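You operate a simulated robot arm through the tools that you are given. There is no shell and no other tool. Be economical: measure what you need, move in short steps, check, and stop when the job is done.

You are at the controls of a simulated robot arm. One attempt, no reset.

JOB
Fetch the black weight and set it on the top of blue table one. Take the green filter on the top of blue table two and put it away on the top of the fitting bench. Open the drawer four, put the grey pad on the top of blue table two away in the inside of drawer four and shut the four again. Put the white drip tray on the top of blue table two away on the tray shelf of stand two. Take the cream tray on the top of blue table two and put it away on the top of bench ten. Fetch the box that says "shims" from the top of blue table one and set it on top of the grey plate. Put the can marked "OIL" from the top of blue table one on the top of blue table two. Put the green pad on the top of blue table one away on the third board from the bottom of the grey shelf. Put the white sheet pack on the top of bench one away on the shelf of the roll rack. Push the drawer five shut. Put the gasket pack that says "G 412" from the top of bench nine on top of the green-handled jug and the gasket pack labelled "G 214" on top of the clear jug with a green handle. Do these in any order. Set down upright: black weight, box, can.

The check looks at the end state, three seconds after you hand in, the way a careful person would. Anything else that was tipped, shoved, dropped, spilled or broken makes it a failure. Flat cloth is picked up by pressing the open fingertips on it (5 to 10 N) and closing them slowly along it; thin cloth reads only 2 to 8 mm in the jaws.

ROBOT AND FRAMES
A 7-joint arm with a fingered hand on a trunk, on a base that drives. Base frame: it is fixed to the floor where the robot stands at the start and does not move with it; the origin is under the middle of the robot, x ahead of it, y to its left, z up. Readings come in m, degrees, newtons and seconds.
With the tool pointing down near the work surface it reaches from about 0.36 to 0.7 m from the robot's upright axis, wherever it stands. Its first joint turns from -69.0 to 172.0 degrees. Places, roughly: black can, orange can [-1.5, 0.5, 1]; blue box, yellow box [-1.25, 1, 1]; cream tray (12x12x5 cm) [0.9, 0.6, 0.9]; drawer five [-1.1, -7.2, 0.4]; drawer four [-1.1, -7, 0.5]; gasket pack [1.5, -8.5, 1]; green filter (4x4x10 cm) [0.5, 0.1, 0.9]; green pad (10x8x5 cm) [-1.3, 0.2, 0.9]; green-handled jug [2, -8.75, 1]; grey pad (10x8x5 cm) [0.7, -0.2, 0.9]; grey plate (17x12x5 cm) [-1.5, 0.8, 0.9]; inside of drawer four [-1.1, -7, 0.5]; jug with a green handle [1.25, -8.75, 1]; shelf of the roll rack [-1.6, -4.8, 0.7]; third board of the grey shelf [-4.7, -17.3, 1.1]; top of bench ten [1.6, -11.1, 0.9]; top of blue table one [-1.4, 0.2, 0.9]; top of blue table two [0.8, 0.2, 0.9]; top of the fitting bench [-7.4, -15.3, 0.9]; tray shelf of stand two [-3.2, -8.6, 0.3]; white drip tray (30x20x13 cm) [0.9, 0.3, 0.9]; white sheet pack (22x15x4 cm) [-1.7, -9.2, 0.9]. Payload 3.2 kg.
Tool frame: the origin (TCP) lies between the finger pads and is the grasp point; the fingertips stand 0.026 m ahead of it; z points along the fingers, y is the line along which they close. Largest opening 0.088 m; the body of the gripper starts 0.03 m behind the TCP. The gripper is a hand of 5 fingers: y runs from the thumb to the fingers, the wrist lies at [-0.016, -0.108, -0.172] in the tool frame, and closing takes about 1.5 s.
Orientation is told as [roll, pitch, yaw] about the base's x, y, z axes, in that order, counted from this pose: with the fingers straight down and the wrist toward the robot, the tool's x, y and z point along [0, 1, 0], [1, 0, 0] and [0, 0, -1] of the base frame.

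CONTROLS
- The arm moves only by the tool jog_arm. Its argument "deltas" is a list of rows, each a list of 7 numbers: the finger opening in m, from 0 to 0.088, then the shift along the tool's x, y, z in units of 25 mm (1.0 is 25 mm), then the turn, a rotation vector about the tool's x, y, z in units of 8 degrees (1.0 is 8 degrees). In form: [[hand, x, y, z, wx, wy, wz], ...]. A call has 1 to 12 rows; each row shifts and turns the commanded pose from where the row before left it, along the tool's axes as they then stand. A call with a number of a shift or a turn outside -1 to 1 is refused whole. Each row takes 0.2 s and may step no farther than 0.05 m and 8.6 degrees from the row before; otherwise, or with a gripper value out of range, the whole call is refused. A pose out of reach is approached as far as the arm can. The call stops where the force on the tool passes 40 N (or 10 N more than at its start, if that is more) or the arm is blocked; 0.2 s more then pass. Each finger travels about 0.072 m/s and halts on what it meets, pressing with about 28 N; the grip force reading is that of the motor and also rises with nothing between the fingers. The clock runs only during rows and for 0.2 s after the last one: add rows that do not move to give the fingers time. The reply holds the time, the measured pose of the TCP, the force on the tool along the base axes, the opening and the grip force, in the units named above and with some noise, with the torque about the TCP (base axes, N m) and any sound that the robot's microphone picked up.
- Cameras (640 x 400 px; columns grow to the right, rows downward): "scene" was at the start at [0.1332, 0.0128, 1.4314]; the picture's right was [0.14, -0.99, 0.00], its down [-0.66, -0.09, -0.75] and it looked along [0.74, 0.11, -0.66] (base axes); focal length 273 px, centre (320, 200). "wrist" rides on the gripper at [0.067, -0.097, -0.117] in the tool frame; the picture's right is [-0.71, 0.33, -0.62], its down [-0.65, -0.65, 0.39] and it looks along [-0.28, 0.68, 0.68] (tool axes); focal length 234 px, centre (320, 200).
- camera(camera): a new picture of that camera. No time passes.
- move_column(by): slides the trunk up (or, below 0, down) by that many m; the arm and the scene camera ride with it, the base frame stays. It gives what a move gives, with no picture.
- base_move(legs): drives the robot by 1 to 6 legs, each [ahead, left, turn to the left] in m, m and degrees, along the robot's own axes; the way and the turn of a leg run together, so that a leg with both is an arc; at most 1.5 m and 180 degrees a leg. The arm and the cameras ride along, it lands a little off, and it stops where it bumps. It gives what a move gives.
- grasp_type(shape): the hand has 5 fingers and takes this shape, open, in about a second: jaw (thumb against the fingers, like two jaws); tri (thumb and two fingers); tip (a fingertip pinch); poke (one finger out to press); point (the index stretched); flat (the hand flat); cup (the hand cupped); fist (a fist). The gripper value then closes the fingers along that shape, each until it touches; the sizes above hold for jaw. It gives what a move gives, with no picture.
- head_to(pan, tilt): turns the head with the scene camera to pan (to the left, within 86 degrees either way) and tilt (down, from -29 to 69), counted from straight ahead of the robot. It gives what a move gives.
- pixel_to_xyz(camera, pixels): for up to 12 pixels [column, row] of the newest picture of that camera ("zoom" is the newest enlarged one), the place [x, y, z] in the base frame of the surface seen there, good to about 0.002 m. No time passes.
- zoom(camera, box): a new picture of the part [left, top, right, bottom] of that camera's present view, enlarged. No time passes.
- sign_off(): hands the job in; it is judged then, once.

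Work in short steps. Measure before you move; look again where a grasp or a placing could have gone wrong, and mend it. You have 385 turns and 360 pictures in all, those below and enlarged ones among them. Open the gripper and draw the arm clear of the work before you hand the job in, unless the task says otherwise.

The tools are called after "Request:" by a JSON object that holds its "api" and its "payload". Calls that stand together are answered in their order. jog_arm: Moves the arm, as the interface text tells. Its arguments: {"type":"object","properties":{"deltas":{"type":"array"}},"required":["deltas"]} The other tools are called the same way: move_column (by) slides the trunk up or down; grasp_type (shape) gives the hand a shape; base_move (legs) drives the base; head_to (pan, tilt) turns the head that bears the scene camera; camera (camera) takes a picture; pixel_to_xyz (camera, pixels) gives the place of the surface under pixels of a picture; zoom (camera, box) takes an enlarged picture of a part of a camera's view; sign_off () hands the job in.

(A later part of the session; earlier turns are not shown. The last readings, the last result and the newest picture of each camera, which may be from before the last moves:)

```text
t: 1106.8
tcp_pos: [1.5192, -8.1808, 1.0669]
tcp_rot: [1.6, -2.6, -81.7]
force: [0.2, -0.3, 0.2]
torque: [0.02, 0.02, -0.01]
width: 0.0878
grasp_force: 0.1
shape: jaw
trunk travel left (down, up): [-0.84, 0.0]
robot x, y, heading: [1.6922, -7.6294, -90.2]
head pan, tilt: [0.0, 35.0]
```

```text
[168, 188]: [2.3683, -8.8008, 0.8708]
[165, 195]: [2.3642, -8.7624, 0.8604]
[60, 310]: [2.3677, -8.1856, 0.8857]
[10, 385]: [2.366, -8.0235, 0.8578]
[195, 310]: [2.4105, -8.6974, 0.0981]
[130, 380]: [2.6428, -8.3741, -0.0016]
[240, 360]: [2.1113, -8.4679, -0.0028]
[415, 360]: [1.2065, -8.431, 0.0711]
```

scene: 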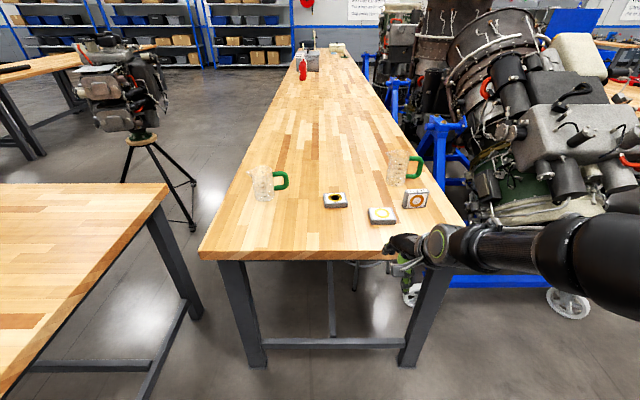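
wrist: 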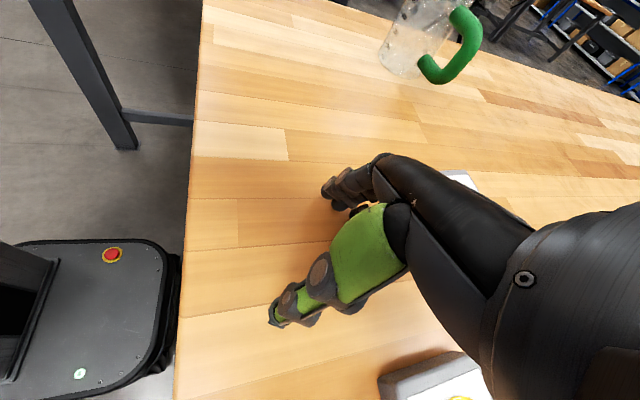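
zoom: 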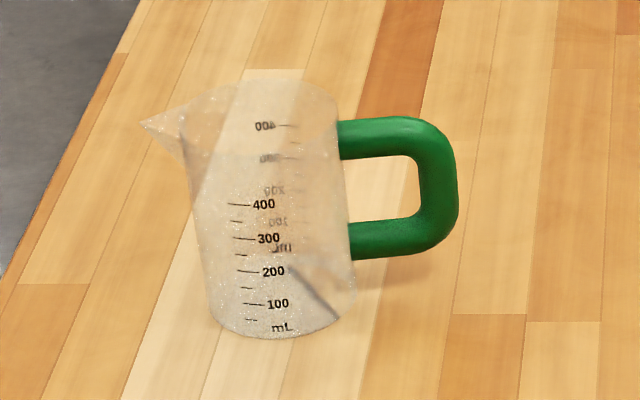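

I turn the last 4° and drive so the hand comes above G 412.

Request:
{"api": "jog_arm", "payload": {"deltas": [[0.088, 0, 0, 0, 0.2, 0.2, 0.5], [0.088, 0, 0, 0, 0, 0, 0]]}}

Request:
{"api": "base_move", "payload": {"legs": [[0, -0.055, 0.2], [0.366, 0, 0]]}}

Request:
{"api": "camera", "payload": {"camera": "wrist"}}

Request:
{"api": "camera", "payload": {"camera": "scene"}}

```text
t: 1107.4
tcp_pos: [1.518, -8.1807, 1.0673]
tcp_rot: [3.5, -0.9, -85.8]
force: [0.0, 1.1, 0.4]
torque: [0.0, 0.0, -0.01]
width: 0.0877
grasp_force: 0.0
shape: jaw
trunk travel left (down, up): [-0.84, 0.0]
robot x, y, heading: [1.6937, -7.6284, -90.0]
head pan, tilt: [0.0, 35.0]
```

```text
t: 1110.3
tcp_pos: [1.4639, -8.5452, 1.0674]
tcp_rot: [3.3, -0.9, -85.5]
force: [-0.9, -0.4, 1.2]
torque: [-0.03, 0.0, -0.02]
width: 0.0879
grasp_force: 0.1
shape: jaw
trunk travel left (down, up): [-0.84, 0.0]
robot x, y, heading: [1.6346, -7.9946, -89.9]
head pan, tilt: [0.0, 35.0]
```

```text
150 pictures are left
```

wrist: 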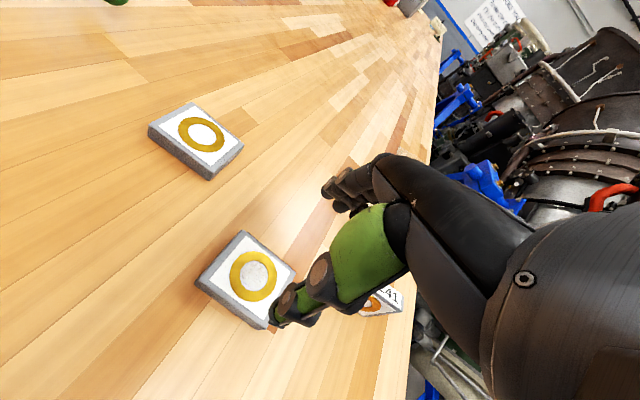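

```text
149 pictures are left
```

scene: 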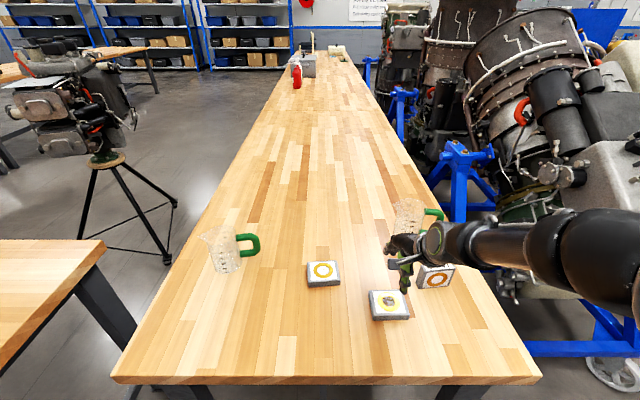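

I measure G 412's top corners from here for the final alignment.

Request:
{"api": "zoom", "payload": {"camera": "scene", "box": [350, 270, 430, 330]}}

Request:
{"api": "pixel_to_xyz", "payload": {"camera": "zoom", "pixels": [[155, 178], [350, 165], [460, 320], [185, 325], [320, 322], [250, 172]]}}

```text
6.67 times, centred on (390, 300) of scene
```

zoom: 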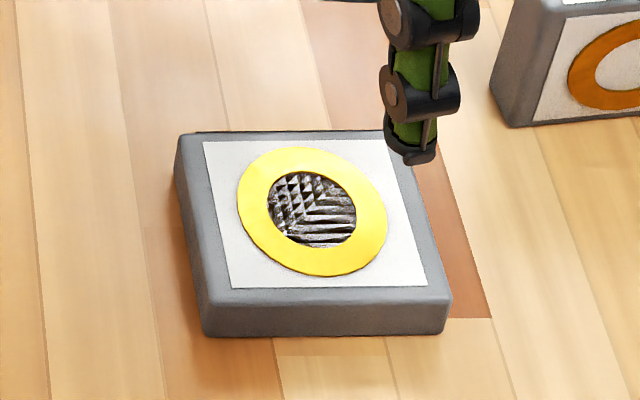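

```text
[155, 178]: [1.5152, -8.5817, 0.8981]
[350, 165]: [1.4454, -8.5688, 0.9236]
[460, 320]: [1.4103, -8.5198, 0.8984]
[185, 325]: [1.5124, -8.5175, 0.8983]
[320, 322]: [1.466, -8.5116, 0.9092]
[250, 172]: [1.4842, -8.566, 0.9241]
```

Request:
{"api": "pixel_to_xyz", "payload": {"camera": "zoom", "pixels": [[280, 136], [280, 132], [220, 137], [360, 134], [320, 296], [230, 300], [430, 292], [188, 160], [445, 300]]}}

```text
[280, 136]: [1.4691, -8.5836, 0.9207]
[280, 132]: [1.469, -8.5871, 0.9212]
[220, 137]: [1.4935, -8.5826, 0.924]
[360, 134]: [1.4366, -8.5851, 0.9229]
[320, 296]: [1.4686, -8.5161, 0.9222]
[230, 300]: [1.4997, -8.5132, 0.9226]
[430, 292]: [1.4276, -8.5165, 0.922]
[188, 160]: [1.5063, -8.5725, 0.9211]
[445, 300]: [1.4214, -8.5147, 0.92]
```

Pack spans y -8.511..-8.588 (7.7 cm). I align and go down to just above its top.

Request:
{"api": "jog_arm", "payload": {"deltas": [[0.088, 0, 0.17, 0.3, 0.1, -0.2, 0.2], [0.088, 0, 0, 0.7, 0, -0.2, 0], [0.088, 0, 0, 0.8, 0, 0, 0], [0.088, 0, 0, 0.8, 0, 0, 0], [0.088, 0, 0, 0.8, 0, 0, 0], [0.088, 0, 0, 0, 0, 0, 0]]}}

Request:
{"api": "camera", "payload": {"camera": "wrist"}}

Request:
{"api": "zoom", "payload": {"camera": "scene", "box": [340, 220, 480, 340]}}

```text
t: 1111.7
tcp_pos: [1.4693, -8.5509, 0.9827]
tcp_rot: [0.1, 0.1, -86.9]
force: [0.2, -0.1, -0.3]
torque: [-0.02, 0.04, 0.01]
width: 0.0876
grasp_force: 0.0
shape: jaw
trunk travel left (down, up): [-0.84, 0.0]
robot x, y, heading: [1.6363, -7.9942, -89.6]
head pan, tilt: [0.0, 35.0]
```

```text
147 pictures are left
```

wrist: 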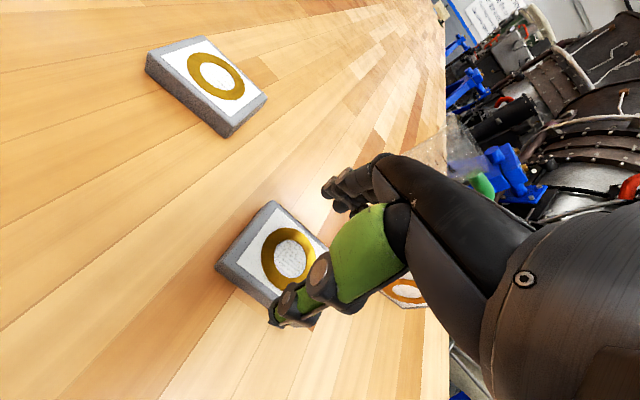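

```text
3.33 times, centred on (410, 280) of scene
```

zoom: 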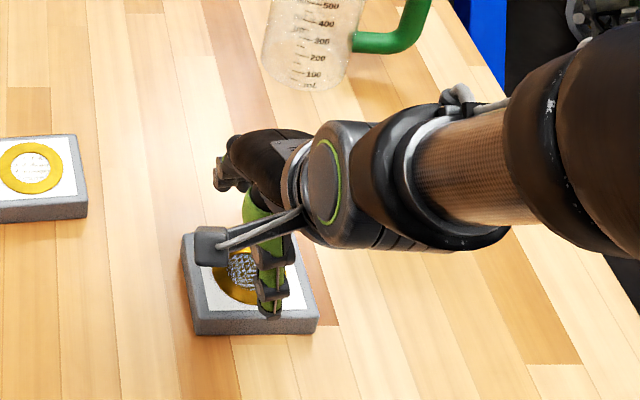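

I check the thumb tip position relative to the pack's front edge.

Request:
{"api": "pixel_to_xyz", "payload": {"camera": "zoom", "pixels": [[268, 300], [270, 312], [268, 280], [222, 175], [215, 160]]}}

```text
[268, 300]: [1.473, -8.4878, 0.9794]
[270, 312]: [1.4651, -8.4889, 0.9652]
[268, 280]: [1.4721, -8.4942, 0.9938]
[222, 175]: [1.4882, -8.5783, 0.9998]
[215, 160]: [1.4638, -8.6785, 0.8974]
```

Clearance is 4–7 mm each side. I nudge 1.5 mm back and lower to z≈0.93.

Request:
{"api": "jog_arm", "payload": {"deltas": [[0.088, 0, -0.08, 0.7, 0, 0, 0], [0.088, 0, 0, 0.7, 0, 0, 0], [0.088, 0, 0, 0.6, 0, 0, 0], [0.088, 0, 0, 0, 0, 0, 0]]}}

Request:
{"api": "camera", "payload": {"camera": "wrist"}}

```text
t: 1112.7
tcp_pos: [1.4682, -8.5492, 0.9332]
tcp_rot: [0.1, -0.1, -86.9]
force: [0.0, 0.1, 0.5]
torque: [0.01, 0.0, 0.01]
width: 0.0876
grasp_force: 0.1
shape: jaw
trunk travel left (down, up): [-0.84, 0.0]
robot x, y, heading: [1.636, -7.9949, -89.9]
head pan, tilt: [0.0, 35.0]
```

```text
145 pictures are left
```

wrist: 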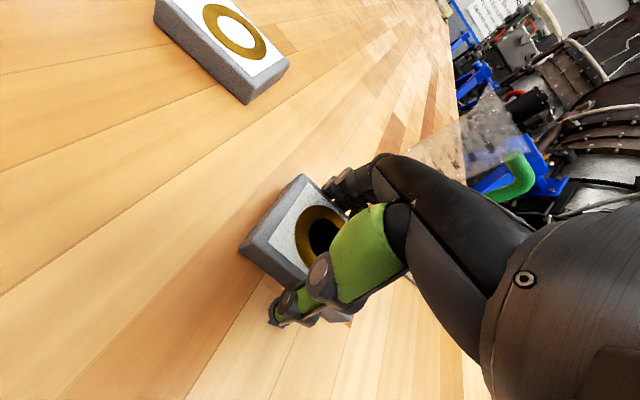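

Straddling the pack with no contact. Close and lift.

Request:
{"api": "jog_arm", "payload": {"deltas": [[0.08, 0, 0, 0, 0, 0, 0], [0.07, 0, 0, 0, 0, 0, 0], [0.05, 0, 0, 0, 0, 0, 0], [0.02, 0, 0, 0, 0, 0, 0], [0, 0, 0, 0, 0, 0, 0], [0, 0, 0, 0, 0, 0, 0], [0, 0, 0, 0, 0, 0, 0]]}}

Request:
{"api": "jog_arm", "payload": {"deltas": [[0, 0, 0, -0.4, 0, 0, 0], [0, 0, 0, -0.8, 0, 0, 0], [0, 0, 0, -0.8, 0, 0, 0], [0, 0, 0, -0.8, 0, 0, 0], [0, 0, 0, 0, 0, 0, 0]]}}

Request:
{"api": "camera", "payload": {"camera": "wrist"}}

Request:
{"api": "camera", "payload": {"camera": "scene"}}

```text
t: 1114.3
tcp_pos: [1.4682, -8.5485, 0.9342]
tcp_rot: [0.1, 0.0, -86.9]
force: [0.4, 0.0, 0.3]
torque: [0.0, -0.05, -0.01]
width: 0.0713
grasp_force: 28.5
shape: jaw
trunk travel left (down, up): [-0.84, 0.0]
robot x, y, heading: [1.6395, -7.9935, -89.9]
head pan, tilt: [0.0, 35.0]
```

```text
t: 1115.5
tcp_pos: [1.466, -8.5467, 1.004]
tcp_rot: [0.1, 0.0, -87.0]
force: [-0.3, -0.1, -0.6]
torque: [0.0, -0.07, 0.03]
width: 0.0712
grasp_force: 27.2
shape: jaw
trunk travel left (down, up): [-0.84, 0.0]
robot x, y, heading: [1.6404, -7.993, -89.9]
head pan, tilt: [0.0, 35.0]
```

```text
144 pictures are left
```

wrist: 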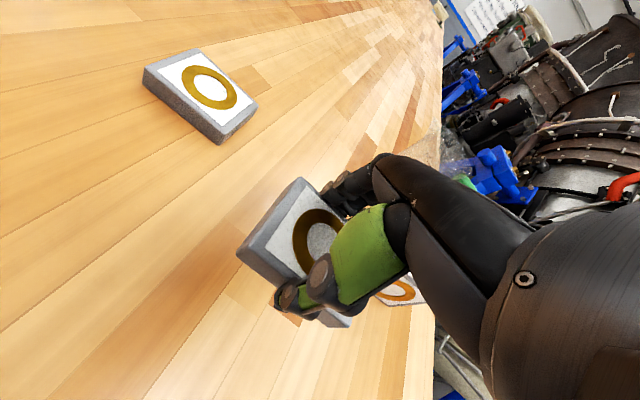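

```text
143 pictures are left
```

scene: 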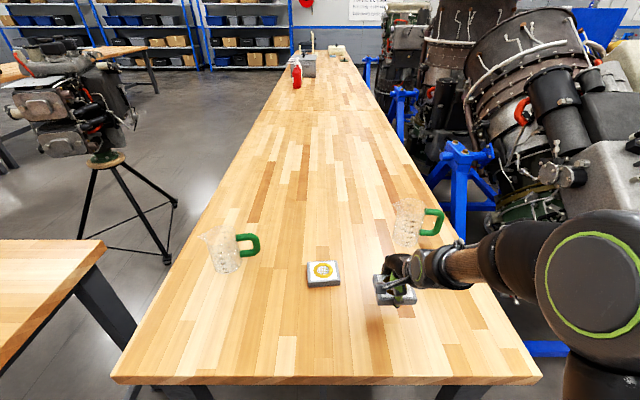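

Held flat. I raise it to z≈1.10, drawing in slightly.

Request:
{"api": "jog_arm", "payload": {"deltas": [[0, 0, -0.2, -0.8, 0, 0, 0], [0, 0, -0.2, -0.8, 0, 0, 0], [0, 0, -0.2, -0.8, 0, 0, 0], [0, 0, -0.2, -0.8, 0, 0, 0], [0, 0, -0.2, -0.7, 0, 0, 0], [0, 0, 0, 0, 0, 0, 0]]}}

Request:
{"api": "zoom", "payload": {"camera": "scene", "box": [180, 200, 290, 290]}}

Request:
{"api": "pixel_to_xyz", "payload": {"camera": "zoom", "pixels": [[180, 300], [200, 320], [225, 325], [255, 320], [285, 305], [300, 285], [305, 160], [400, 150]]}}

```text
t: 1116.9
tcp_pos: [1.4647, -8.5237, 1.1017]
tcp_rot: [0.3, 0.0, -86.8]
force: [0.2, -0.2, 0.1]
torque: [-0.03, -0.01, -0.01]
width: 0.0711
grasp_force: 27.7
shape: jaw
trunk travel left (down, up): [-0.84, 0.0]
robot x, y, heading: [1.638, -7.996, -89.9]
head pan, tilt: [0.0, 35.0]
```

```text
4.44 times, centred on (235, 245) of scene
```

zoom: 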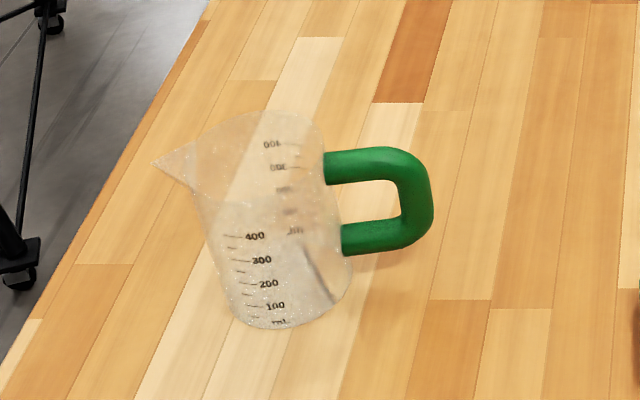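

```text
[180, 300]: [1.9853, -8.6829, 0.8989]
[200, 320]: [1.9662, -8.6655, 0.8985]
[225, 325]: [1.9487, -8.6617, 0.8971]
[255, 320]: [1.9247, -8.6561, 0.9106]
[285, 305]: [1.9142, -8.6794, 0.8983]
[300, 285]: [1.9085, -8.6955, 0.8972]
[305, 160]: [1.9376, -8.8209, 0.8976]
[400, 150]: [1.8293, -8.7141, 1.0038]
```

Request:
{"api": "pixel_to_xyz", "payload": {"camera": "zoom", "pixels": [[230, 308], [245, 324], [275, 332], [305, 328], [335, 314], [350, 292], [322, 125], [196, 160], [250, 112], [270, 205], [328, 158], [343, 238]]}}

```text
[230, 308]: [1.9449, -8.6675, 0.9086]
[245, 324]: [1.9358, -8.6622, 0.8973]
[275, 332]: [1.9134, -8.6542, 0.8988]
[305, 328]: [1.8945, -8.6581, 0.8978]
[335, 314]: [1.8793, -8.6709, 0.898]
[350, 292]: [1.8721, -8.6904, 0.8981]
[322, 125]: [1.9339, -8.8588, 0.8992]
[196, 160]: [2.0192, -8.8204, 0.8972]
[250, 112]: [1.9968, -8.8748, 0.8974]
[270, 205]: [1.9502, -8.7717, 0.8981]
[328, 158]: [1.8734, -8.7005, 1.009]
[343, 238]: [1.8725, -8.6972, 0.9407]
```

Jug one: rim centre ≈ (1.912,-8.697), rim z ≈1.03. I drive 0.451 m left, then 0.17 m ahead.

Request:
{"api": "base_move", "payload": {"legs": [[0, 0.451, 0], [0.1, 0, 0]]}}

Request:
{"api": "camera", "payload": {"camera": "scene"}}

Request:
{"api": "camera", "payload": {"camera": "wrist"}}

```text
t: 1120.4
tcp_pos: [1.9298, -8.6228, 1.101]
tcp_rot: [0.1, 0.0, -86.5]
force: [-0.1, 0.0, -0.8]
torque: [-0.01, 0.02, 0.01]
width: 0.0713
grasp_force: 28.2
shape: jaw
trunk travel left (down, up): [-0.84, 0.0]
robot x, y, heading: [2.0955, -8.0958, -89.6]
head pan, tilt: [0.0, 35.0]
```

```text
141 pictures are left
```

scene: 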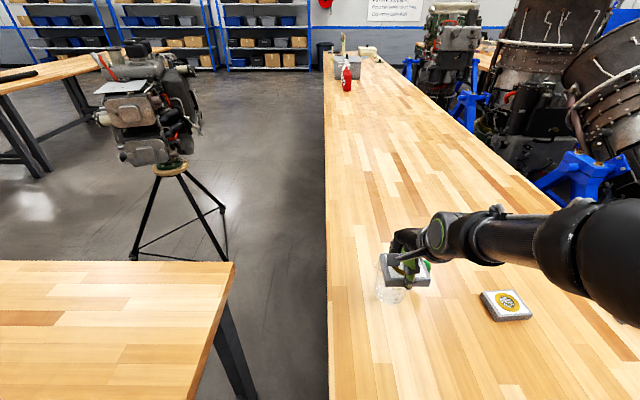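

```text
140 pictures are left
```

wrist: 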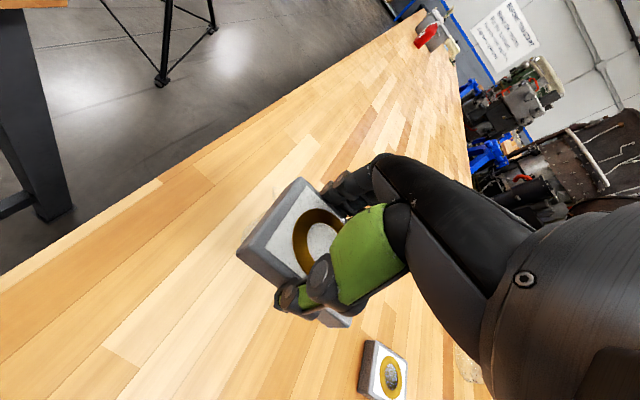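

7 cm to go; I use the base.

Request:
{"api": "base_move", "payload": {"legs": [[0.072, -0.014, 0]]}}

Request:
{"api": "zoom", "payload": {"camera": "scene", "box": [340, 200, 480, 320]}}

Request:
{"api": "pixel_to_xyz", "payload": {"camera": "zoom", "pixels": [[190, 270], [300, 270], [200, 290], [290, 300], [330, 260], [340, 280]]}}

```text
t: 1121.4
tcp_pos: [1.9164, -8.6928, 1.1008]
tcp_rot: [0.1, -0.1, -86.5]
force: [0.1, 0.4, -0.2]
torque: [-0.01, -0.01, -0.01]
width: 0.0715
grasp_force: 28.2
shape: jaw
trunk travel left (down, up): [-0.84, 0.0]
robot x, y, heading: [2.0855, -8.1622, -89.3]
head pan, tilt: [0.0, 35.0]
```

```text
3.33 times, centred on (410, 260) of scene
```

zoom: 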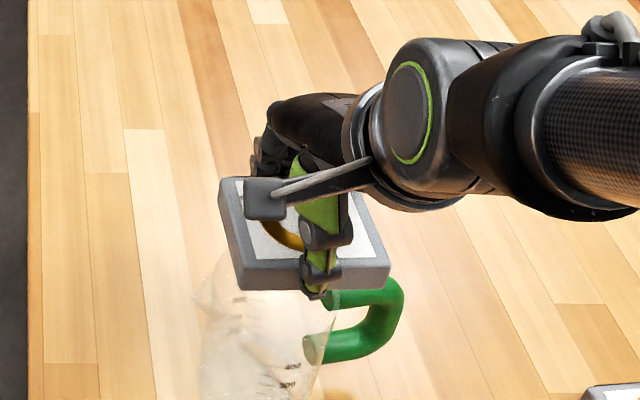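

```text
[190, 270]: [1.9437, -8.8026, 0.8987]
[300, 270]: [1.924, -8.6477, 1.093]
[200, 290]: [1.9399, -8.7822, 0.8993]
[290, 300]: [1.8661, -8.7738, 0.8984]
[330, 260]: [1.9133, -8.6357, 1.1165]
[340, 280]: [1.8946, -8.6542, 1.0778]
```

Centred by the numbers. I lower gently in small steps watching the force.

Request:
{"api": "jog_arm", "payload": {"deltas": [[0, 0, 0, 0.3, 0, 0, 0], [0, 0, 0, 0.3, 0, 0, 0], [0, 0, 0, 0.15, 0, 0, 0], [0, 0, 0, 0.1, 0, 0, 0], [0, 0, 0, 0, 0, 0, 0]]}}

Request:
{"api": "zoom", "payload": {"camera": "scene", "box": [340, 200, 480, 320]}}

Request:
{"api": "camera", "payload": {"camera": "wrist"}}

```text
t: 1122.6
tcp_pos: [1.9157, -8.6934, 1.0796]
tcp_rot: [0.2, -0.1, -86.6]
force: [0.1, -0.3, -0.6]
torque: [0.0, 0.02, 0.03]
width: 0.0714
grasp_force: 28.3
shape: jaw
trunk travel left (down, up): [-0.84, 0.0]
robot x, y, heading: [2.0855, -8.1626, -89.5]
head pan, tilt: [0.0, 35.0]
```

```text
3.33 times, centred on (410, 260) of scene
```

zoom: 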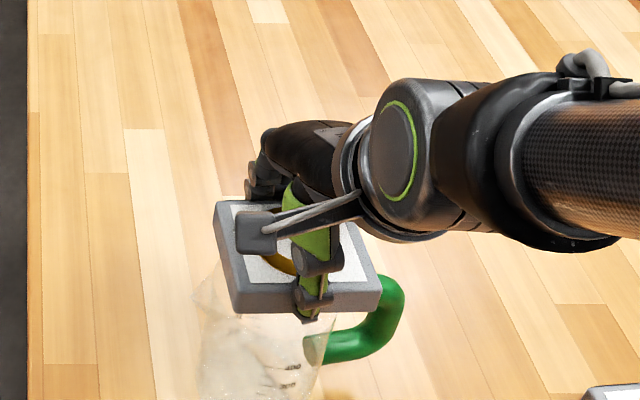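

```text
137 pictures are left
```

wrist: 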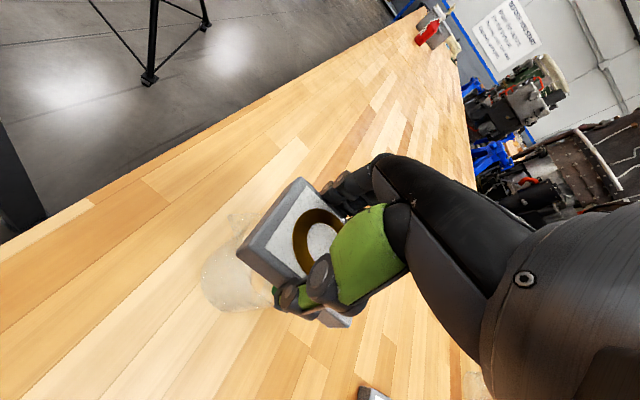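

The parallax fits: the jug is straight below. I lower in 2–3 mm steps until contact.

Request:
{"api": "jog_arm", "payload": {"deltas": [[0, 0, 0, 0.1, 0, 0, 0], [0, 0, 0, 0.1, 0, 0, 0], [0, 0, 0, 0, 0, 0, 0]]}}

Request:
{"api": "jog_arm", "payload": {"deltas": [[0, 0, 0, 0.1, 0, 0, 0], [0, 0, 0, 0.1, 0, 0, 0], [0, 0, 0, 0, 0, 0, 0]]}}

Request:
{"api": "camera", "payload": {"camera": "wrist"}}

```text
t: 1123.4
tcp_pos: [1.9154, -8.6934, 1.0733]
tcp_rot: [0.2, -0.1, -86.5]
force: [0.2, -0.3, -1.2]
torque: [0.03, 0.0, -0.01]
width: 0.0715
grasp_force: 28.0
shape: jaw
trunk travel left (down, up): [-0.84, 0.0]
robot x, y, heading: [2.0836, -8.1631, -89.7]
head pan, tilt: [0.0, 35.0]
```

```text
t: 1124.2
tcp_pos: [1.9155, -8.694, 1.0679]
tcp_rot: [0.2, 0.1, -86.6]
force: [-0.1, 0.1, -1.1]
torque: [0.04, 0.01, -0.01]
width: 0.0711
grasp_force: 27.8
shape: jaw
trunk travel left (down, up): [-0.84, 0.0]
robot x, y, heading: [2.0846, -8.1598, -89.5]
head pan, tilt: [0.0, 35.0]
```

```text
136 pictures are left
```

wrist: 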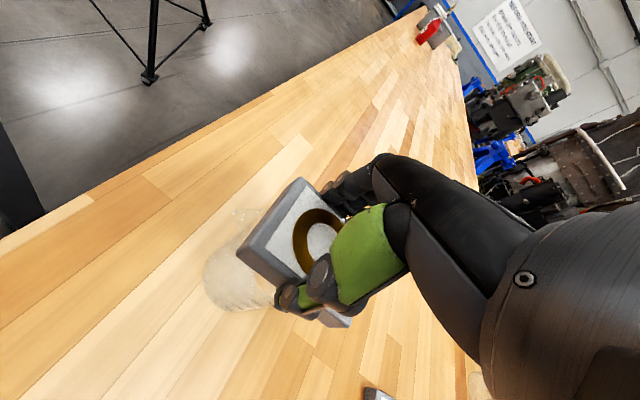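

Request:
{"api": "jog_arm", "payload": {"deltas": [[0, 0, 0, 0.08, 0, 0, 0], [0, 0, 0, 0.08, 0, 0, 0], [0, 0, 0, 0, 0, 0, 0]]}}

Request:
{"api": "jog_arm", "payload": {"deltas": [[0, 0, 0, 0.08, 0, 0, 0], [0, 0, 0, 0.08, 0, 0, 0], [0, 0, 0, 0, 0, 0, 0]]}}

Request:
{"api": "jog_arm", "payload": {"deltas": [[0, 0, 0, 0.08, 0, 0, 0], [0, 0, 0, 0, 0, 0, 0]]}}

Request:
{"api": "zoom", "payload": {"camera": "scene", "box": [340, 200, 480, 320]}}

```text
t: 1125.0
tcp_pos: [1.9158, -8.6937, 1.066]
tcp_rot: [0.2, 0.0, -86.5]
force: [0.2, 0.3, -0.5]
torque: [-0.02, -0.02, 0.01]
width: 0.0713
grasp_force: 27.8
shape: jaw
trunk travel left (down, up): [-0.84, 0.0]
robot x, y, heading: [2.083, -8.1646, -89.6]
head pan, tilt: [0.0, 35.0]
```

```text
t: 1125.8
tcp_pos: [1.9143, -8.6938, 1.0615]
tcp_rot: [0.2, 0.0, -86.4]
force: [-0.1, -0.4, -0.4]
torque: [-0.02, -0.02, -0.03]
width: 0.0711
grasp_force: 27.9
shape: jaw
trunk travel left (down, up): [-0.84, 0.0]
robot x, y, heading: [2.0831, -8.1654, -89.6]
head pan, tilt: [0.0, 35.0]
```

```text
t: 1126.4
tcp_pos: [1.9152, -8.6936, 1.06]
tcp_rot: [0.2, 0.0, -86.5]
force: [-0.8, 0.6, -0.9]
torque: [0.01, -0.02, -0.02]
width: 0.0709
grasp_force: 28.3
shape: jaw
trunk travel left (down, up): [-0.84, 0.0]
robot x, y, heading: [2.0872, -8.1623, -89.5]
head pan, tilt: [0.0, 35.0]
```

```text
3.33 times, centred on (410, 260) of scene
```

zoom: 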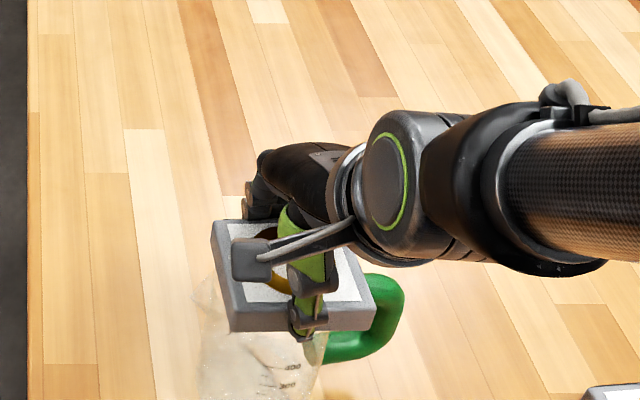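

The jug looks slightly left of the pack. I zoom closer to compare rim and pack edges.

Request:
{"api": "zoom", "payload": {"camera": "scene", "box": [360, 250, 440, 320]}}

Request:
{"api": "zoom", "payload": {"camera": "wrist", "box": [180, 160, 360, 340]}}

```text
5.71 times, centred on (400, 285) of scene
```

zoom: 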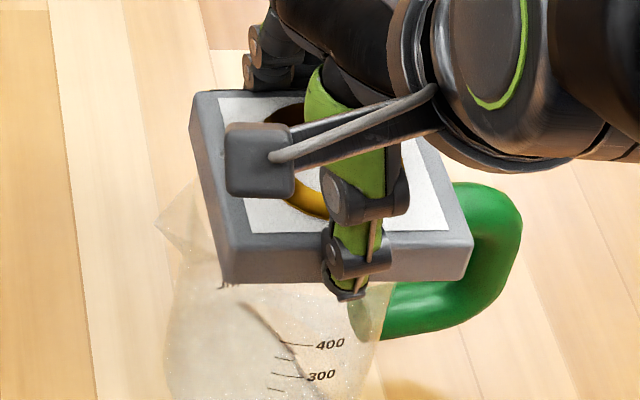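

```text
2.22 times, centred on (270, 250) of wrist
```

zoom: 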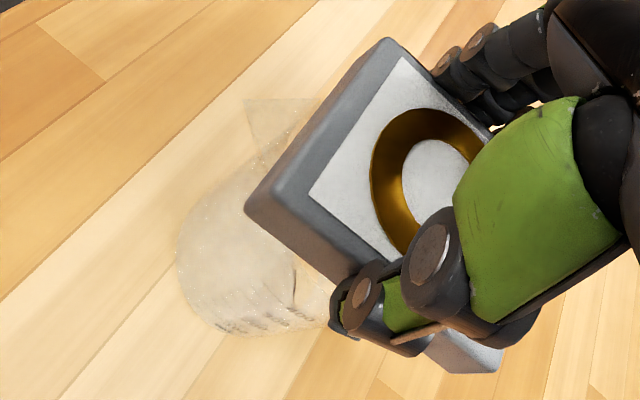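

The pack is ~2 cm too far right of the rim. I rise 1.5 cm, shift 2 cm left, and compare again.

Request:
{"api": "jog_arm", "payload": {"deltas": [[0, 0, 0, -0.5, 0, 0, 0], [0, 0.45, 0, 0, 0, 0, 0], [0, 0.45, 0, 0, 0, 0, 0], [0, 0, 0, 0.35, 0, 0, 0], [0, 0, 0, 0, 0, 0, 0]]}}

Request:
{"api": "zoom", "payload": {"camera": "scene", "box": [350, 250, 430, 320]}}

Request:
{"api": "zoom", "payload": {"camera": "wrist", "box": [180, 160, 360, 340]}}

```text
t: 1127.6
tcp_pos: [1.9385, -8.6931, 1.0618]
tcp_rot: [0.3, 0.1, -86.5]
force: [-1.0, 0.0, -0.9]
torque: [0.04, 0.0, 0.0]
width: 0.0713
grasp_force: 27.9
shape: jaw
trunk travel left (down, up): [-0.84, 0.0]
robot x, y, heading: [2.0861, -8.1641, -89.6]
head pan, tilt: [0.0, 35.0]
```

```text
5.71 times, centred on (390, 285) of scene
```

zoom: 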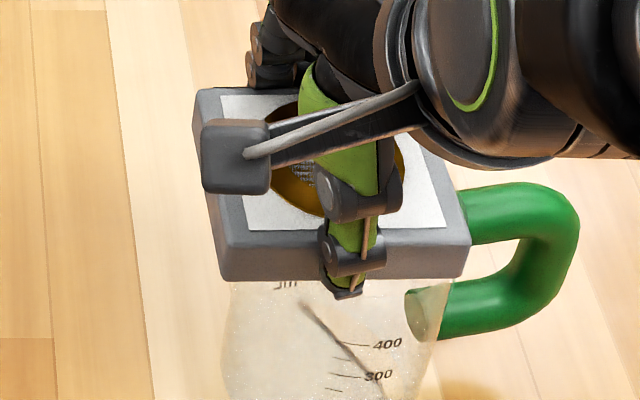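

```text
2.22 times, centred on (270, 250) of wrist
```

zoom: 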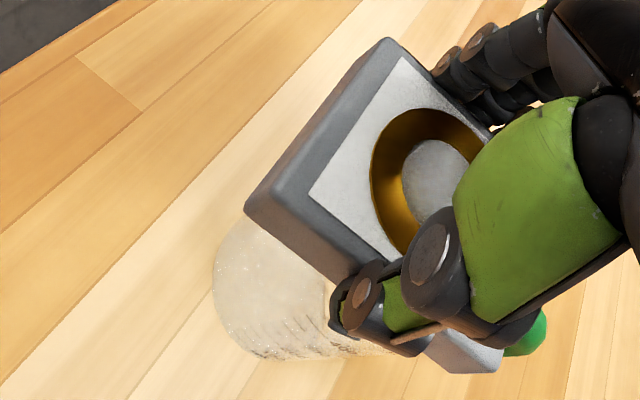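

Now aligned (jug 230–450, pack 220–465 px). I lower in small steps.

Request:
{"api": "jog_arm", "payload": {"deltas": [[0, 0, 0, 0.1, 0, 0, 0], [0, 0, 0, 0.1, 0, 0, 0], [0, 0, 0, 0, 0, 0, 0]]}}

Request:
{"api": "jog_arm", "payload": {"deltas": [[0, 0, 0, 0.1, 0, 0, 0], [0, 0, 0, 0.1, 0, 0, 0], [0, 0, 0, 0, 0, 0, 0]]}}

Request:
{"api": "zoom", "payload": {"camera": "scene", "box": [350, 250, 430, 320]}}

```text
t: 1128.4
tcp_pos: [1.937, -8.6932, 1.0586]
tcp_rot: [0.1, 0.0, -86.5]
force: [-0.1, -0.7, -0.6]
torque: [0.0, 0.0, 0.02]
width: 0.0712
grasp_force: 28.4
shape: jaw
trunk travel left (down, up): [-0.84, 0.0]
robot x, y, heading: [2.0836, -8.1632, -89.5]
head pan, tilt: [0.0, 35.0]
```

```text
t: 1129.2
tcp_pos: [1.937, -8.6932, 1.0546]
tcp_rot: [0.2, 0.1, -86.4]
force: [0.0, -0.4, -0.3]
torque: [0.07, 0.01, 0.01]
width: 0.0713
grasp_force: 28.0
shape: jaw
trunk travel left (down, up): [-0.84, 0.0]
robot x, y, heading: [2.0833, -8.1628, -89.4]
head pan, tilt: [0.0, 35.0]
```

```text
5.71 times, centred on (390, 285) of scene
```

zoom: 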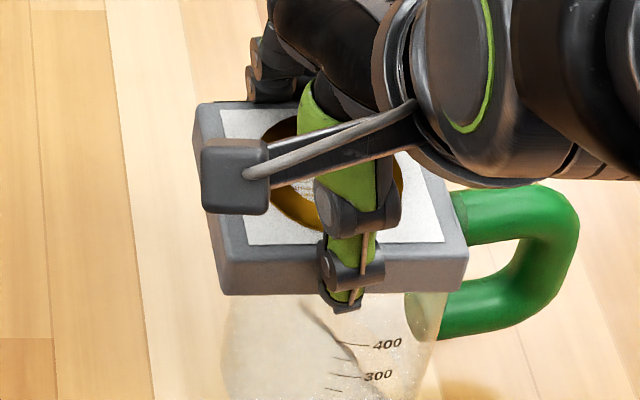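

Request:
{"api": "jog_arm", "payload": {"deltas": [[0, 0, 0, 0.08, 0, 0, 0], [0, 0, 0, 0.06, 0, 0, 0], [0, 0, 0, 0, 0, 0, 0]]}}

Request:
{"api": "jog_arm", "payload": {"deltas": [[0, 0, 0, 0.08, 0, 0, 0], [0, 0, 0, 0.06, 0, 0, 0], [0, 0, 0, 0, 0, 0, 0]]}}

Request:
{"api": "zoom", "payload": {"camera": "scene", "box": [350, 250, 430, 320]}}

```text
t: 1130.0
tcp_pos: [1.9377, -8.6929, 1.0543]
tcp_rot: [0.1, -0.2, -86.5]
force: [-1.3, -0.1, 9.4]
torque: [0.19, -0.01, 0.0]
width: 0.0709
grasp_force: 28.1
shape: jaw
trunk travel left (down, up): [-0.84, 0.0]
robot x, y, heading: [2.0853, -8.1654, -89.8]
head pan, tilt: [0.0, 35.0]
```

```text
t: 1130.8
tcp_pos: [1.9388, -8.6929, 1.0517]
tcp_rot: [0.1, -0.7, -86.5]
force: [-1.8, -2.8, 28.1]
torque: [0.16, 0.03, -0.05]
width: 0.0708
grasp_force: 27.8
shape: jaw
trunk travel left (down, up): [-0.84, 0.0]
robot x, y, heading: [2.0868, -8.1638, -89.6]
head pan, tilt: [0.0, 35.0]
```

```text
5.71 times, centred on (390, 285) of scene
```

zoom: 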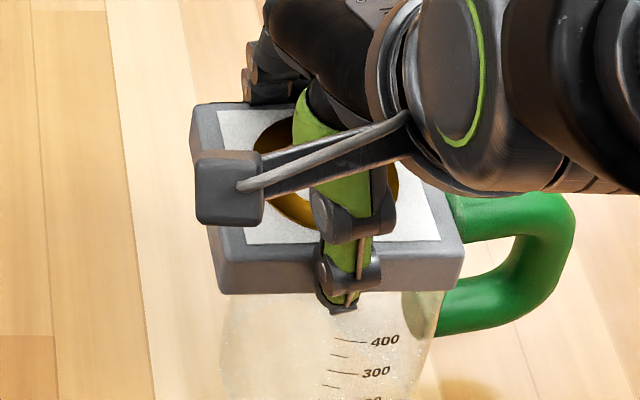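

Contact at bottom ≈1.017 m with little torque – on the rim. I relieve the press by 2.5 mm and open.

Request:
{"api": "jog_arm", "payload": {"deltas": [[0, 0, 0, -0.13, 0, 0, 0], [0, 0, 0, 0, 0, 0, 0], [0.074, 0, 0, 0, 0, 0, 0], [0.078, 0, 0, 0, 0, 0, 0], [0.088, 0, 0, 0, 0, 0, 0], [0.088, 0, 0, 0, 0, 0, 0], [0.088, 0, 0, 0, 0, 0, 0]]}}

Request:
{"api": "zoom", "payload": {"camera": "scene", "box": [350, 250, 430, 320]}}

Request:
{"api": "camera", "payload": {"camera": "wrist"}}

```text
t: 1132.4
tcp_pos: [1.9386, -8.6933, 1.0495]
tcp_rot: [0.2, -0.1, -86.4]
force: [-0.2, 1.1, -0.4]
torque: [0.0, -0.01, -0.03]
width: 0.0877
grasp_force: 0.1
shape: jaw
trunk travel left (down, up): [-0.84, 0.0]
robot x, y, heading: [2.0817, -8.1626, -89.5]
head pan, tilt: [0.0, 35.0]
```

```text
5.71 times, centred on (390, 285) of scene
```

zoom: 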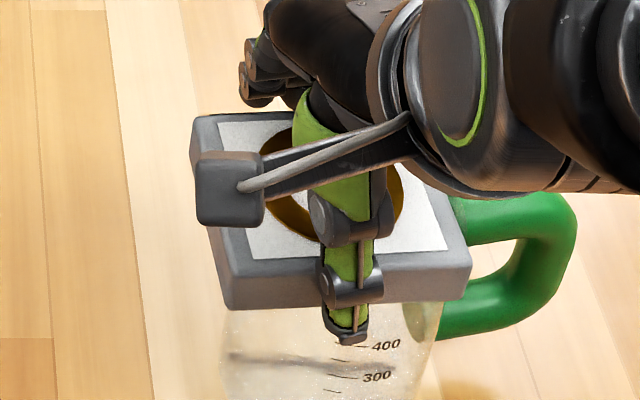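

```text
127 pictures are left
```

wrist: 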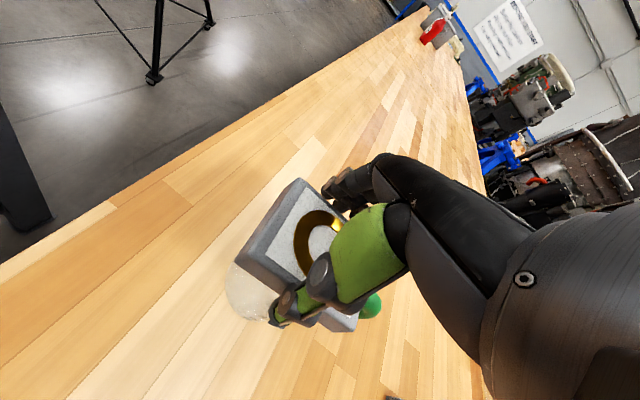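

The pack rests on the jug. I lift straight up and check.

Request:
{"api": "jog_arm", "payload": {"deltas": [[0.088, 0, 0, -0.3, 0, 0, 0], [0.088, 0, 0, -0.5, 0, 0, 0], [0.088, 0, 0, -0.5, 0, 0, 0], [0.088, 0, 0, -0.6, 0, 0, 0], [0.088, 0, 0, 0, 0, 0, 0]]}}

Request:
{"api": "base_move", "payload": {"legs": [[-0.25, 0, -0.4]]}}

Request:
{"api": "camera", "payload": {"camera": "scene"}}

```text
t: 1133.6
tcp_pos: [1.9373, -8.6921, 1.0971]
tcp_rot: [0.2, -0.1, -86.5]
force: [0.0, -1.3, 0.3]
torque: [0.02, 0.0, -0.02]
width: 0.0877
grasp_force: 0.1
shape: jaw
trunk travel left (down, up): [-0.84, 0.0]
robot x, y, heading: [2.0831, -8.1629, -89.3]
head pan, tilt: [0.0, 35.0]
```

```text
t: 1135.5
tcp_pos: [1.9317, -8.4439, 1.0966]
tcp_rot: [0.2, 0.0, -86.8]
force: [0.2, 0.1, 0.1]
torque: [0.02, 0.02, -0.02]
width: 0.088
grasp_force: 0.1
shape: jaw
trunk travel left (down, up): [-0.84, 0.0]
robot x, y, heading: [2.086, -7.9147, -90.1]
head pan, tilt: [0.0, 35.0]
```

```text
126 pictures are left
```

scene: 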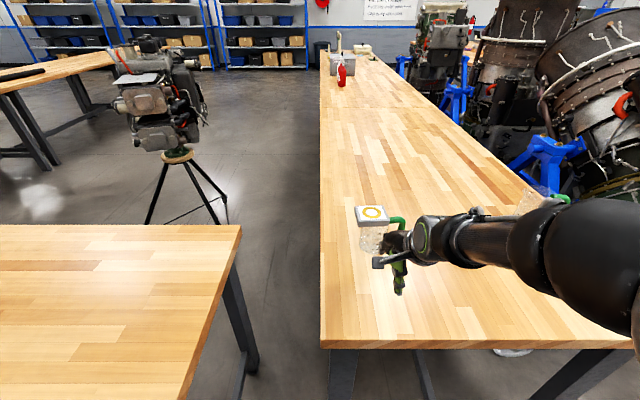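

G 412 sits on jug one. Now G 214: right 0.303 m, ahead 0.2 m.

Request:
{"api": "base_move", "payload": {"legs": [[0, -0.303, 0], [0.202, 0, 0]]}}

Request:
{"api": "zoom", "payload": {"camera": "scene", "box": [320, 200, 480, 320]}}

```text
t: 1138.7
tcp_pos: [1.6241, -8.6435, 1.097]
tcp_rot: [0.2, 0.0, -87.0]
force: [0.2, -0.1, 0.1]
torque: [0.03, 0.0, -0.02]
width: 0.088
grasp_force: 0.1
shape: jaw
trunk travel left (down, up): [-0.84, 0.0]
robot x, y, heading: [1.7776, -8.1181, -89.9]
head pan, tilt: [0.0, 35.0]
```

```text
3.33 times, centred on (400, 260) of scene
```

zoom: 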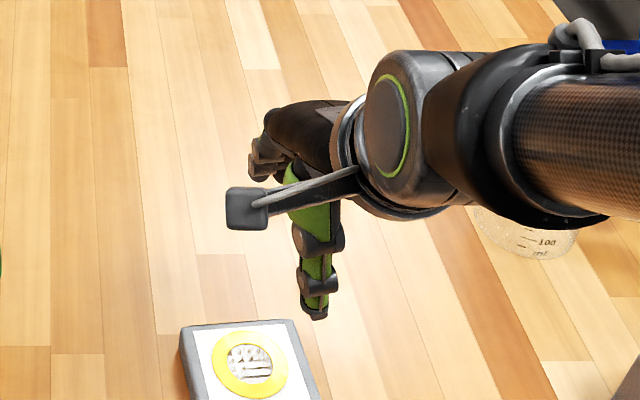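

I check the forearm's height near jug two, and G 214's edges.

Request:
{"api": "pixel_to_xyz", "payload": {"camera": "zoom", "pixels": [[530, 200], [480, 190], [600, 190], [400, 215], [530, 240], [240, 328], [190, 345], [290, 325]]}}

Request:
{"api": "zoom", "payload": {"camera": "scene", "box": [340, 280, 440, 350]}}

Request:
{"api": "pixel_to_xyz", "payload": {"camera": "zoom", "pixels": [[150, 96], [220, 90], [280, 86], [180, 275], [260, 268], [340, 262], [120, 150], [330, 180], [250, 300]]}}

```text
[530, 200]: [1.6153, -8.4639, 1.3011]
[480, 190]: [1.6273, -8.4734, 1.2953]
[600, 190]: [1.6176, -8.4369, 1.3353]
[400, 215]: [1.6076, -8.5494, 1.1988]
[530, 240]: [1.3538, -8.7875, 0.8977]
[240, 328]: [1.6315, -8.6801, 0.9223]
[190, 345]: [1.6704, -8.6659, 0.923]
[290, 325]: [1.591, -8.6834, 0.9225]
```

```text
5.71 times, centred on (390, 315) of scene
```

zoom: 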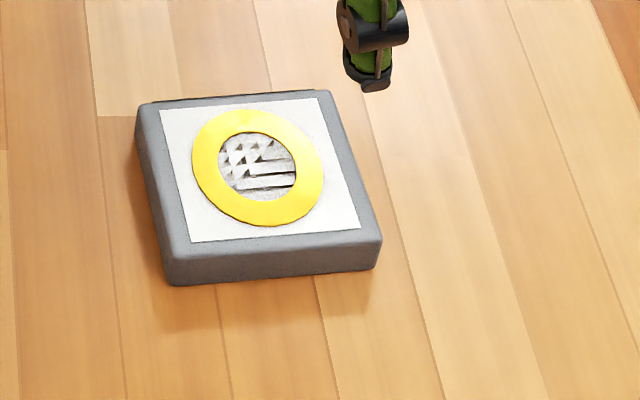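

```text
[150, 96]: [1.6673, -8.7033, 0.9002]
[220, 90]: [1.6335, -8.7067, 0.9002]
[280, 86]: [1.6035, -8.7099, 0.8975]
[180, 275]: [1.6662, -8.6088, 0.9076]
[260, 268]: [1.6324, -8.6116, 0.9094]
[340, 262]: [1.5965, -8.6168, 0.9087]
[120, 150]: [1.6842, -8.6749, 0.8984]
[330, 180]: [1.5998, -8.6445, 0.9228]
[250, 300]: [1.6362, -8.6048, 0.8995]
```

G 214: centre ≈(1.634,-8.650), turned 6.5°. I align and lower to z≈0.985, check the thumb.

Request:
{"api": "jog_arm", "payload": {"deltas": [[0.088, 0.4, 0.26, 0.4, 0, 0, -0.44], [0.088, 0, 0, 0.8, 0, 0, 0], [0.088, 0, 0, 0.8, 0, 0, 0], [0.088, 0, 0, 0.8, 0, 0, 0], [0.088, 0, 0, 0.8, 0, 0, 0], [0.088, 0, 0, 0.8, 0, 0, 0], [0.088, 0, 0, 0, 0, 0, 0]]}}

Request:
{"api": "zoom", "payload": {"camera": "scene", "box": [340, 250, 440, 350]}}

Request:
{"api": "camera", "payload": {"camera": "wrist"}}

```text
t: 1140.3
tcp_pos: [1.6359, -8.6505, 0.9886]
tcp_rot: [0.2, -0.1, -83.5]
force: [-0.5, -0.6, 0.2]
torque: [-0.01, -0.05, -0.02]
width: 0.0879
grasp_force: 0.1
shape: jaw
trunk travel left (down, up): [-0.84, 0.0]
robot x, y, heading: [1.7753, -8.1163, -90.4]
head pan, tilt: [0.0, 35.0]
```

```text
4.00 times, centred on (390, 300) of scene
```

zoom: 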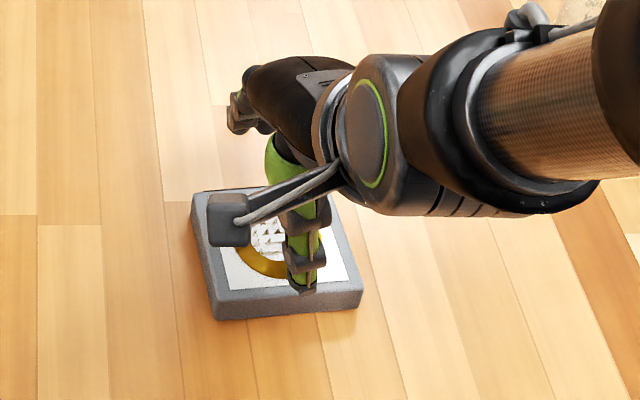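

```text
122 pictures are left
```

wrist: 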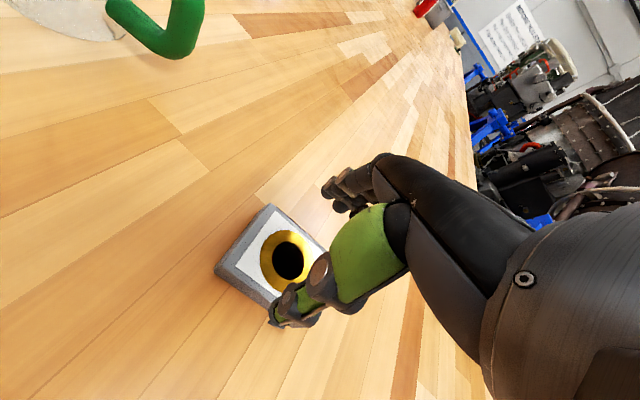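

Same picture as for G 412. Lower, close, lift.

Request:
{"api": "jog_arm", "payload": {"deltas": [[0.088, 0, -0.06, 0.8, 0, 0, 0], [0.088, 0, 0, 0.8, 0, 0, 0], [0.088, 0, 0, 0.6, 0, 0, 0], [0.088, 0, 0, 0, 0, 0, 0], [0.08, 0, 0, 0, 0, 0, 0], [0.07, 0, 0, 0, 0, 0, 0], [0.05, 0, 0, 0, 0, 0, 0], [0, 0, 0, 0, 0, 0, 0], [0, 0, 0, 0, 0, 0, 0], [0, 0, 0, 0, 0, 0, 0]]}}

Request:
{"api": "jog_arm", "payload": {"deltas": [[0, 0, 0, -0.4, 0, 0, 0], [0, 0, -0.15, -0.8, 0, 0, 0], [0, 0, -0.15, -0.8, 0, 0, 0], [0, 0, -0.15, -0.8, 0, 0, 0], [0, 0, -0.15, -0.8, 0, 0, 0], [0, 0, -0.15, -0.8, 0, 0, 0], [0, 0, -0.15, -0.8, 0, 0, 0], [0, 0, -0.15, -0.8, 0, 0, 0], [0, 0, 0, -0.7, 0, 0, 0], [0, 0, 0, 0, 0, 0, 0]]}}

Request:
{"api": "camera", "payload": {"camera": "scene"}}

```text
t: 1142.5
tcp_pos: [1.6352, -8.6482, 0.9305]
tcp_rot: [0.1, 0.0, -83.5]
force: [-0.5, 0.7, 0.2]
torque: [0.06, -0.05, -0.01]
width: 0.0718
grasp_force: 28.0
shape: jaw
trunk travel left (down, up): [-0.84, 0.0]
robot x, y, heading: [1.7747, -8.1218, -90.0]
head pan, tilt: [0.0, 35.0]
```

```text
t: 1144.7
tcp_pos: [1.6302, -8.6218, 1.0995]
tcp_rot: [0.3, 0.1, -83.5]
force: [-0.4, 0.4, -1.0]
torque: [-0.01, -0.01, -0.02]
width: 0.072
grasp_force: 28.6
shape: jaw
trunk travel left (down, up): [-0.84, 0.0]
robot x, y, heading: [1.7755, -8.1186, -90.3]
head pan, tilt: [0.0, 35.0]
```

```text
121 pictures are left
```

scene: 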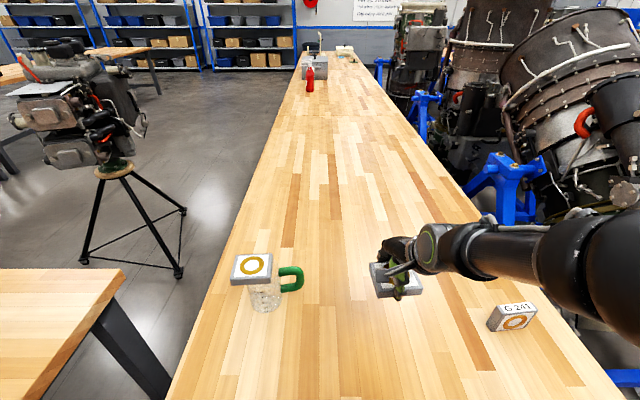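

G 214 is held. I slide right toward jug two and check clearances (engine at right).

Request:
{"api": "base_move", "payload": {"legs": [[0, -0.284, 0.2]]}}

Request:
{"api": "jog_arm", "payload": {"deltas": [[0, 0, 0.7, 0, 0, 0, 0], [0, 0, 0.7, 0, 0, 0, 0], [0, 0, 0.7, 0, 0, 0, 0], [0, 0, 0.7, 0, 0, 0, 0], [0, 0, 0, 0, 0, 0, 0]]}}

Request:
{"api": "camera", "payload": {"camera": "scene"}}

```text
t: 1146.7
tcp_pos: [1.3501, -8.6216, 1.0999]
tcp_rot: [0.1, 0.0, -83.3]
force: [-0.5, -0.1, -1.3]
torque: [-0.05, 0.02, 0.01]
width: 0.0716
grasp_force: 28.2
shape: jaw
trunk travel left (down, up): [-0.84, 0.0]
robot x, y, heading: [1.4917, -8.1153, -89.8]
head pan, tilt: [0.0, 35.0]
```

```text
t: 1147.9
tcp_pos: [1.3603, -8.6919, 1.0998]
tcp_rot: [0.3, 0.0, -83.3]
force: [0.2, 0.8, -1.5]
torque: [-0.02, -0.02, -0.03]
width: 0.0719
grasp_force: 27.9
shape: jaw
trunk travel left (down, up): [-0.84, 0.0]
robot x, y, heading: [1.4942, -8.1129, -90.0]
head pan, tilt: [0.0, 35.0]
```

```text
120 pictures are left
```

scene: 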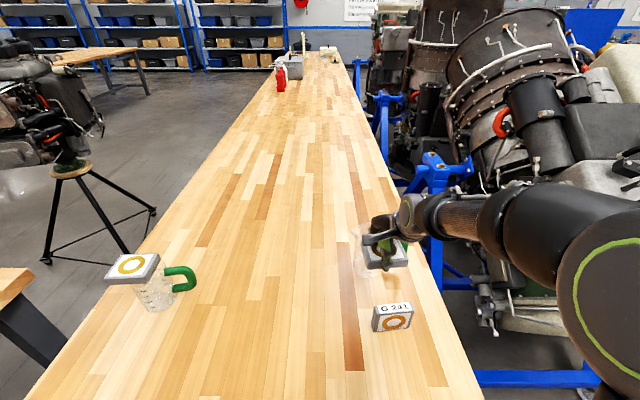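

I check forearm vs engine distances before moving 11 cm ahead.

Request:
{"api": "pixel_to_xyz", "payload": {"camera": "scene", "pixels": [[500, 225], [540, 240], [600, 230], [500, 290], [560, 270], [485, 320], [540, 160], [600, 190], [630, 180]]}}

```text
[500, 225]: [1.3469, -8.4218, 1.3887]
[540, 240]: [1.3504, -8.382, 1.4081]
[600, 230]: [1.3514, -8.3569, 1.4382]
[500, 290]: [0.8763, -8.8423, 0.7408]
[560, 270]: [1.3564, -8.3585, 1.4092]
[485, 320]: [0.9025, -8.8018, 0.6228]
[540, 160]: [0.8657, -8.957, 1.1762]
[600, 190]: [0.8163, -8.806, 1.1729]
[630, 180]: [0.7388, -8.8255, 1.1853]
```

Plenty of room. Ahead 0.108 m and right 0.012 m.

Request:
{"api": "base_move", "payload": {"legs": [[0.108, -0.012, 0]]}}

Request:
{"api": "zoom", "payload": {"camera": "scene", "box": [340, 220, 460, 310]}}

```text
t: 1149.2
tcp_pos: [1.3489, -8.7918, 1.0972]
tcp_rot: [0.2, 0.3, -83.4]
force: [0.3, -1.6, -0.7]
torque: [0.02, -0.03, 0.0]
width: 0.0716
grasp_force: 28.5
shape: jaw
trunk travel left (down, up): [-0.84, 0.0]
robot x, y, heading: [1.4866, -8.2122, -89.9]
head pan, tilt: [0.0, 35.0]
stopped in leg 1: the robot was blocked; the commanded pose is now the measured one
```

```text
4.44 times, centred on (400, 265) of scene
```

zoom: 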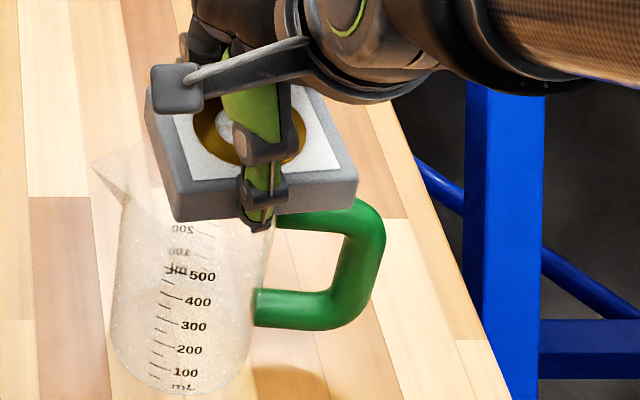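

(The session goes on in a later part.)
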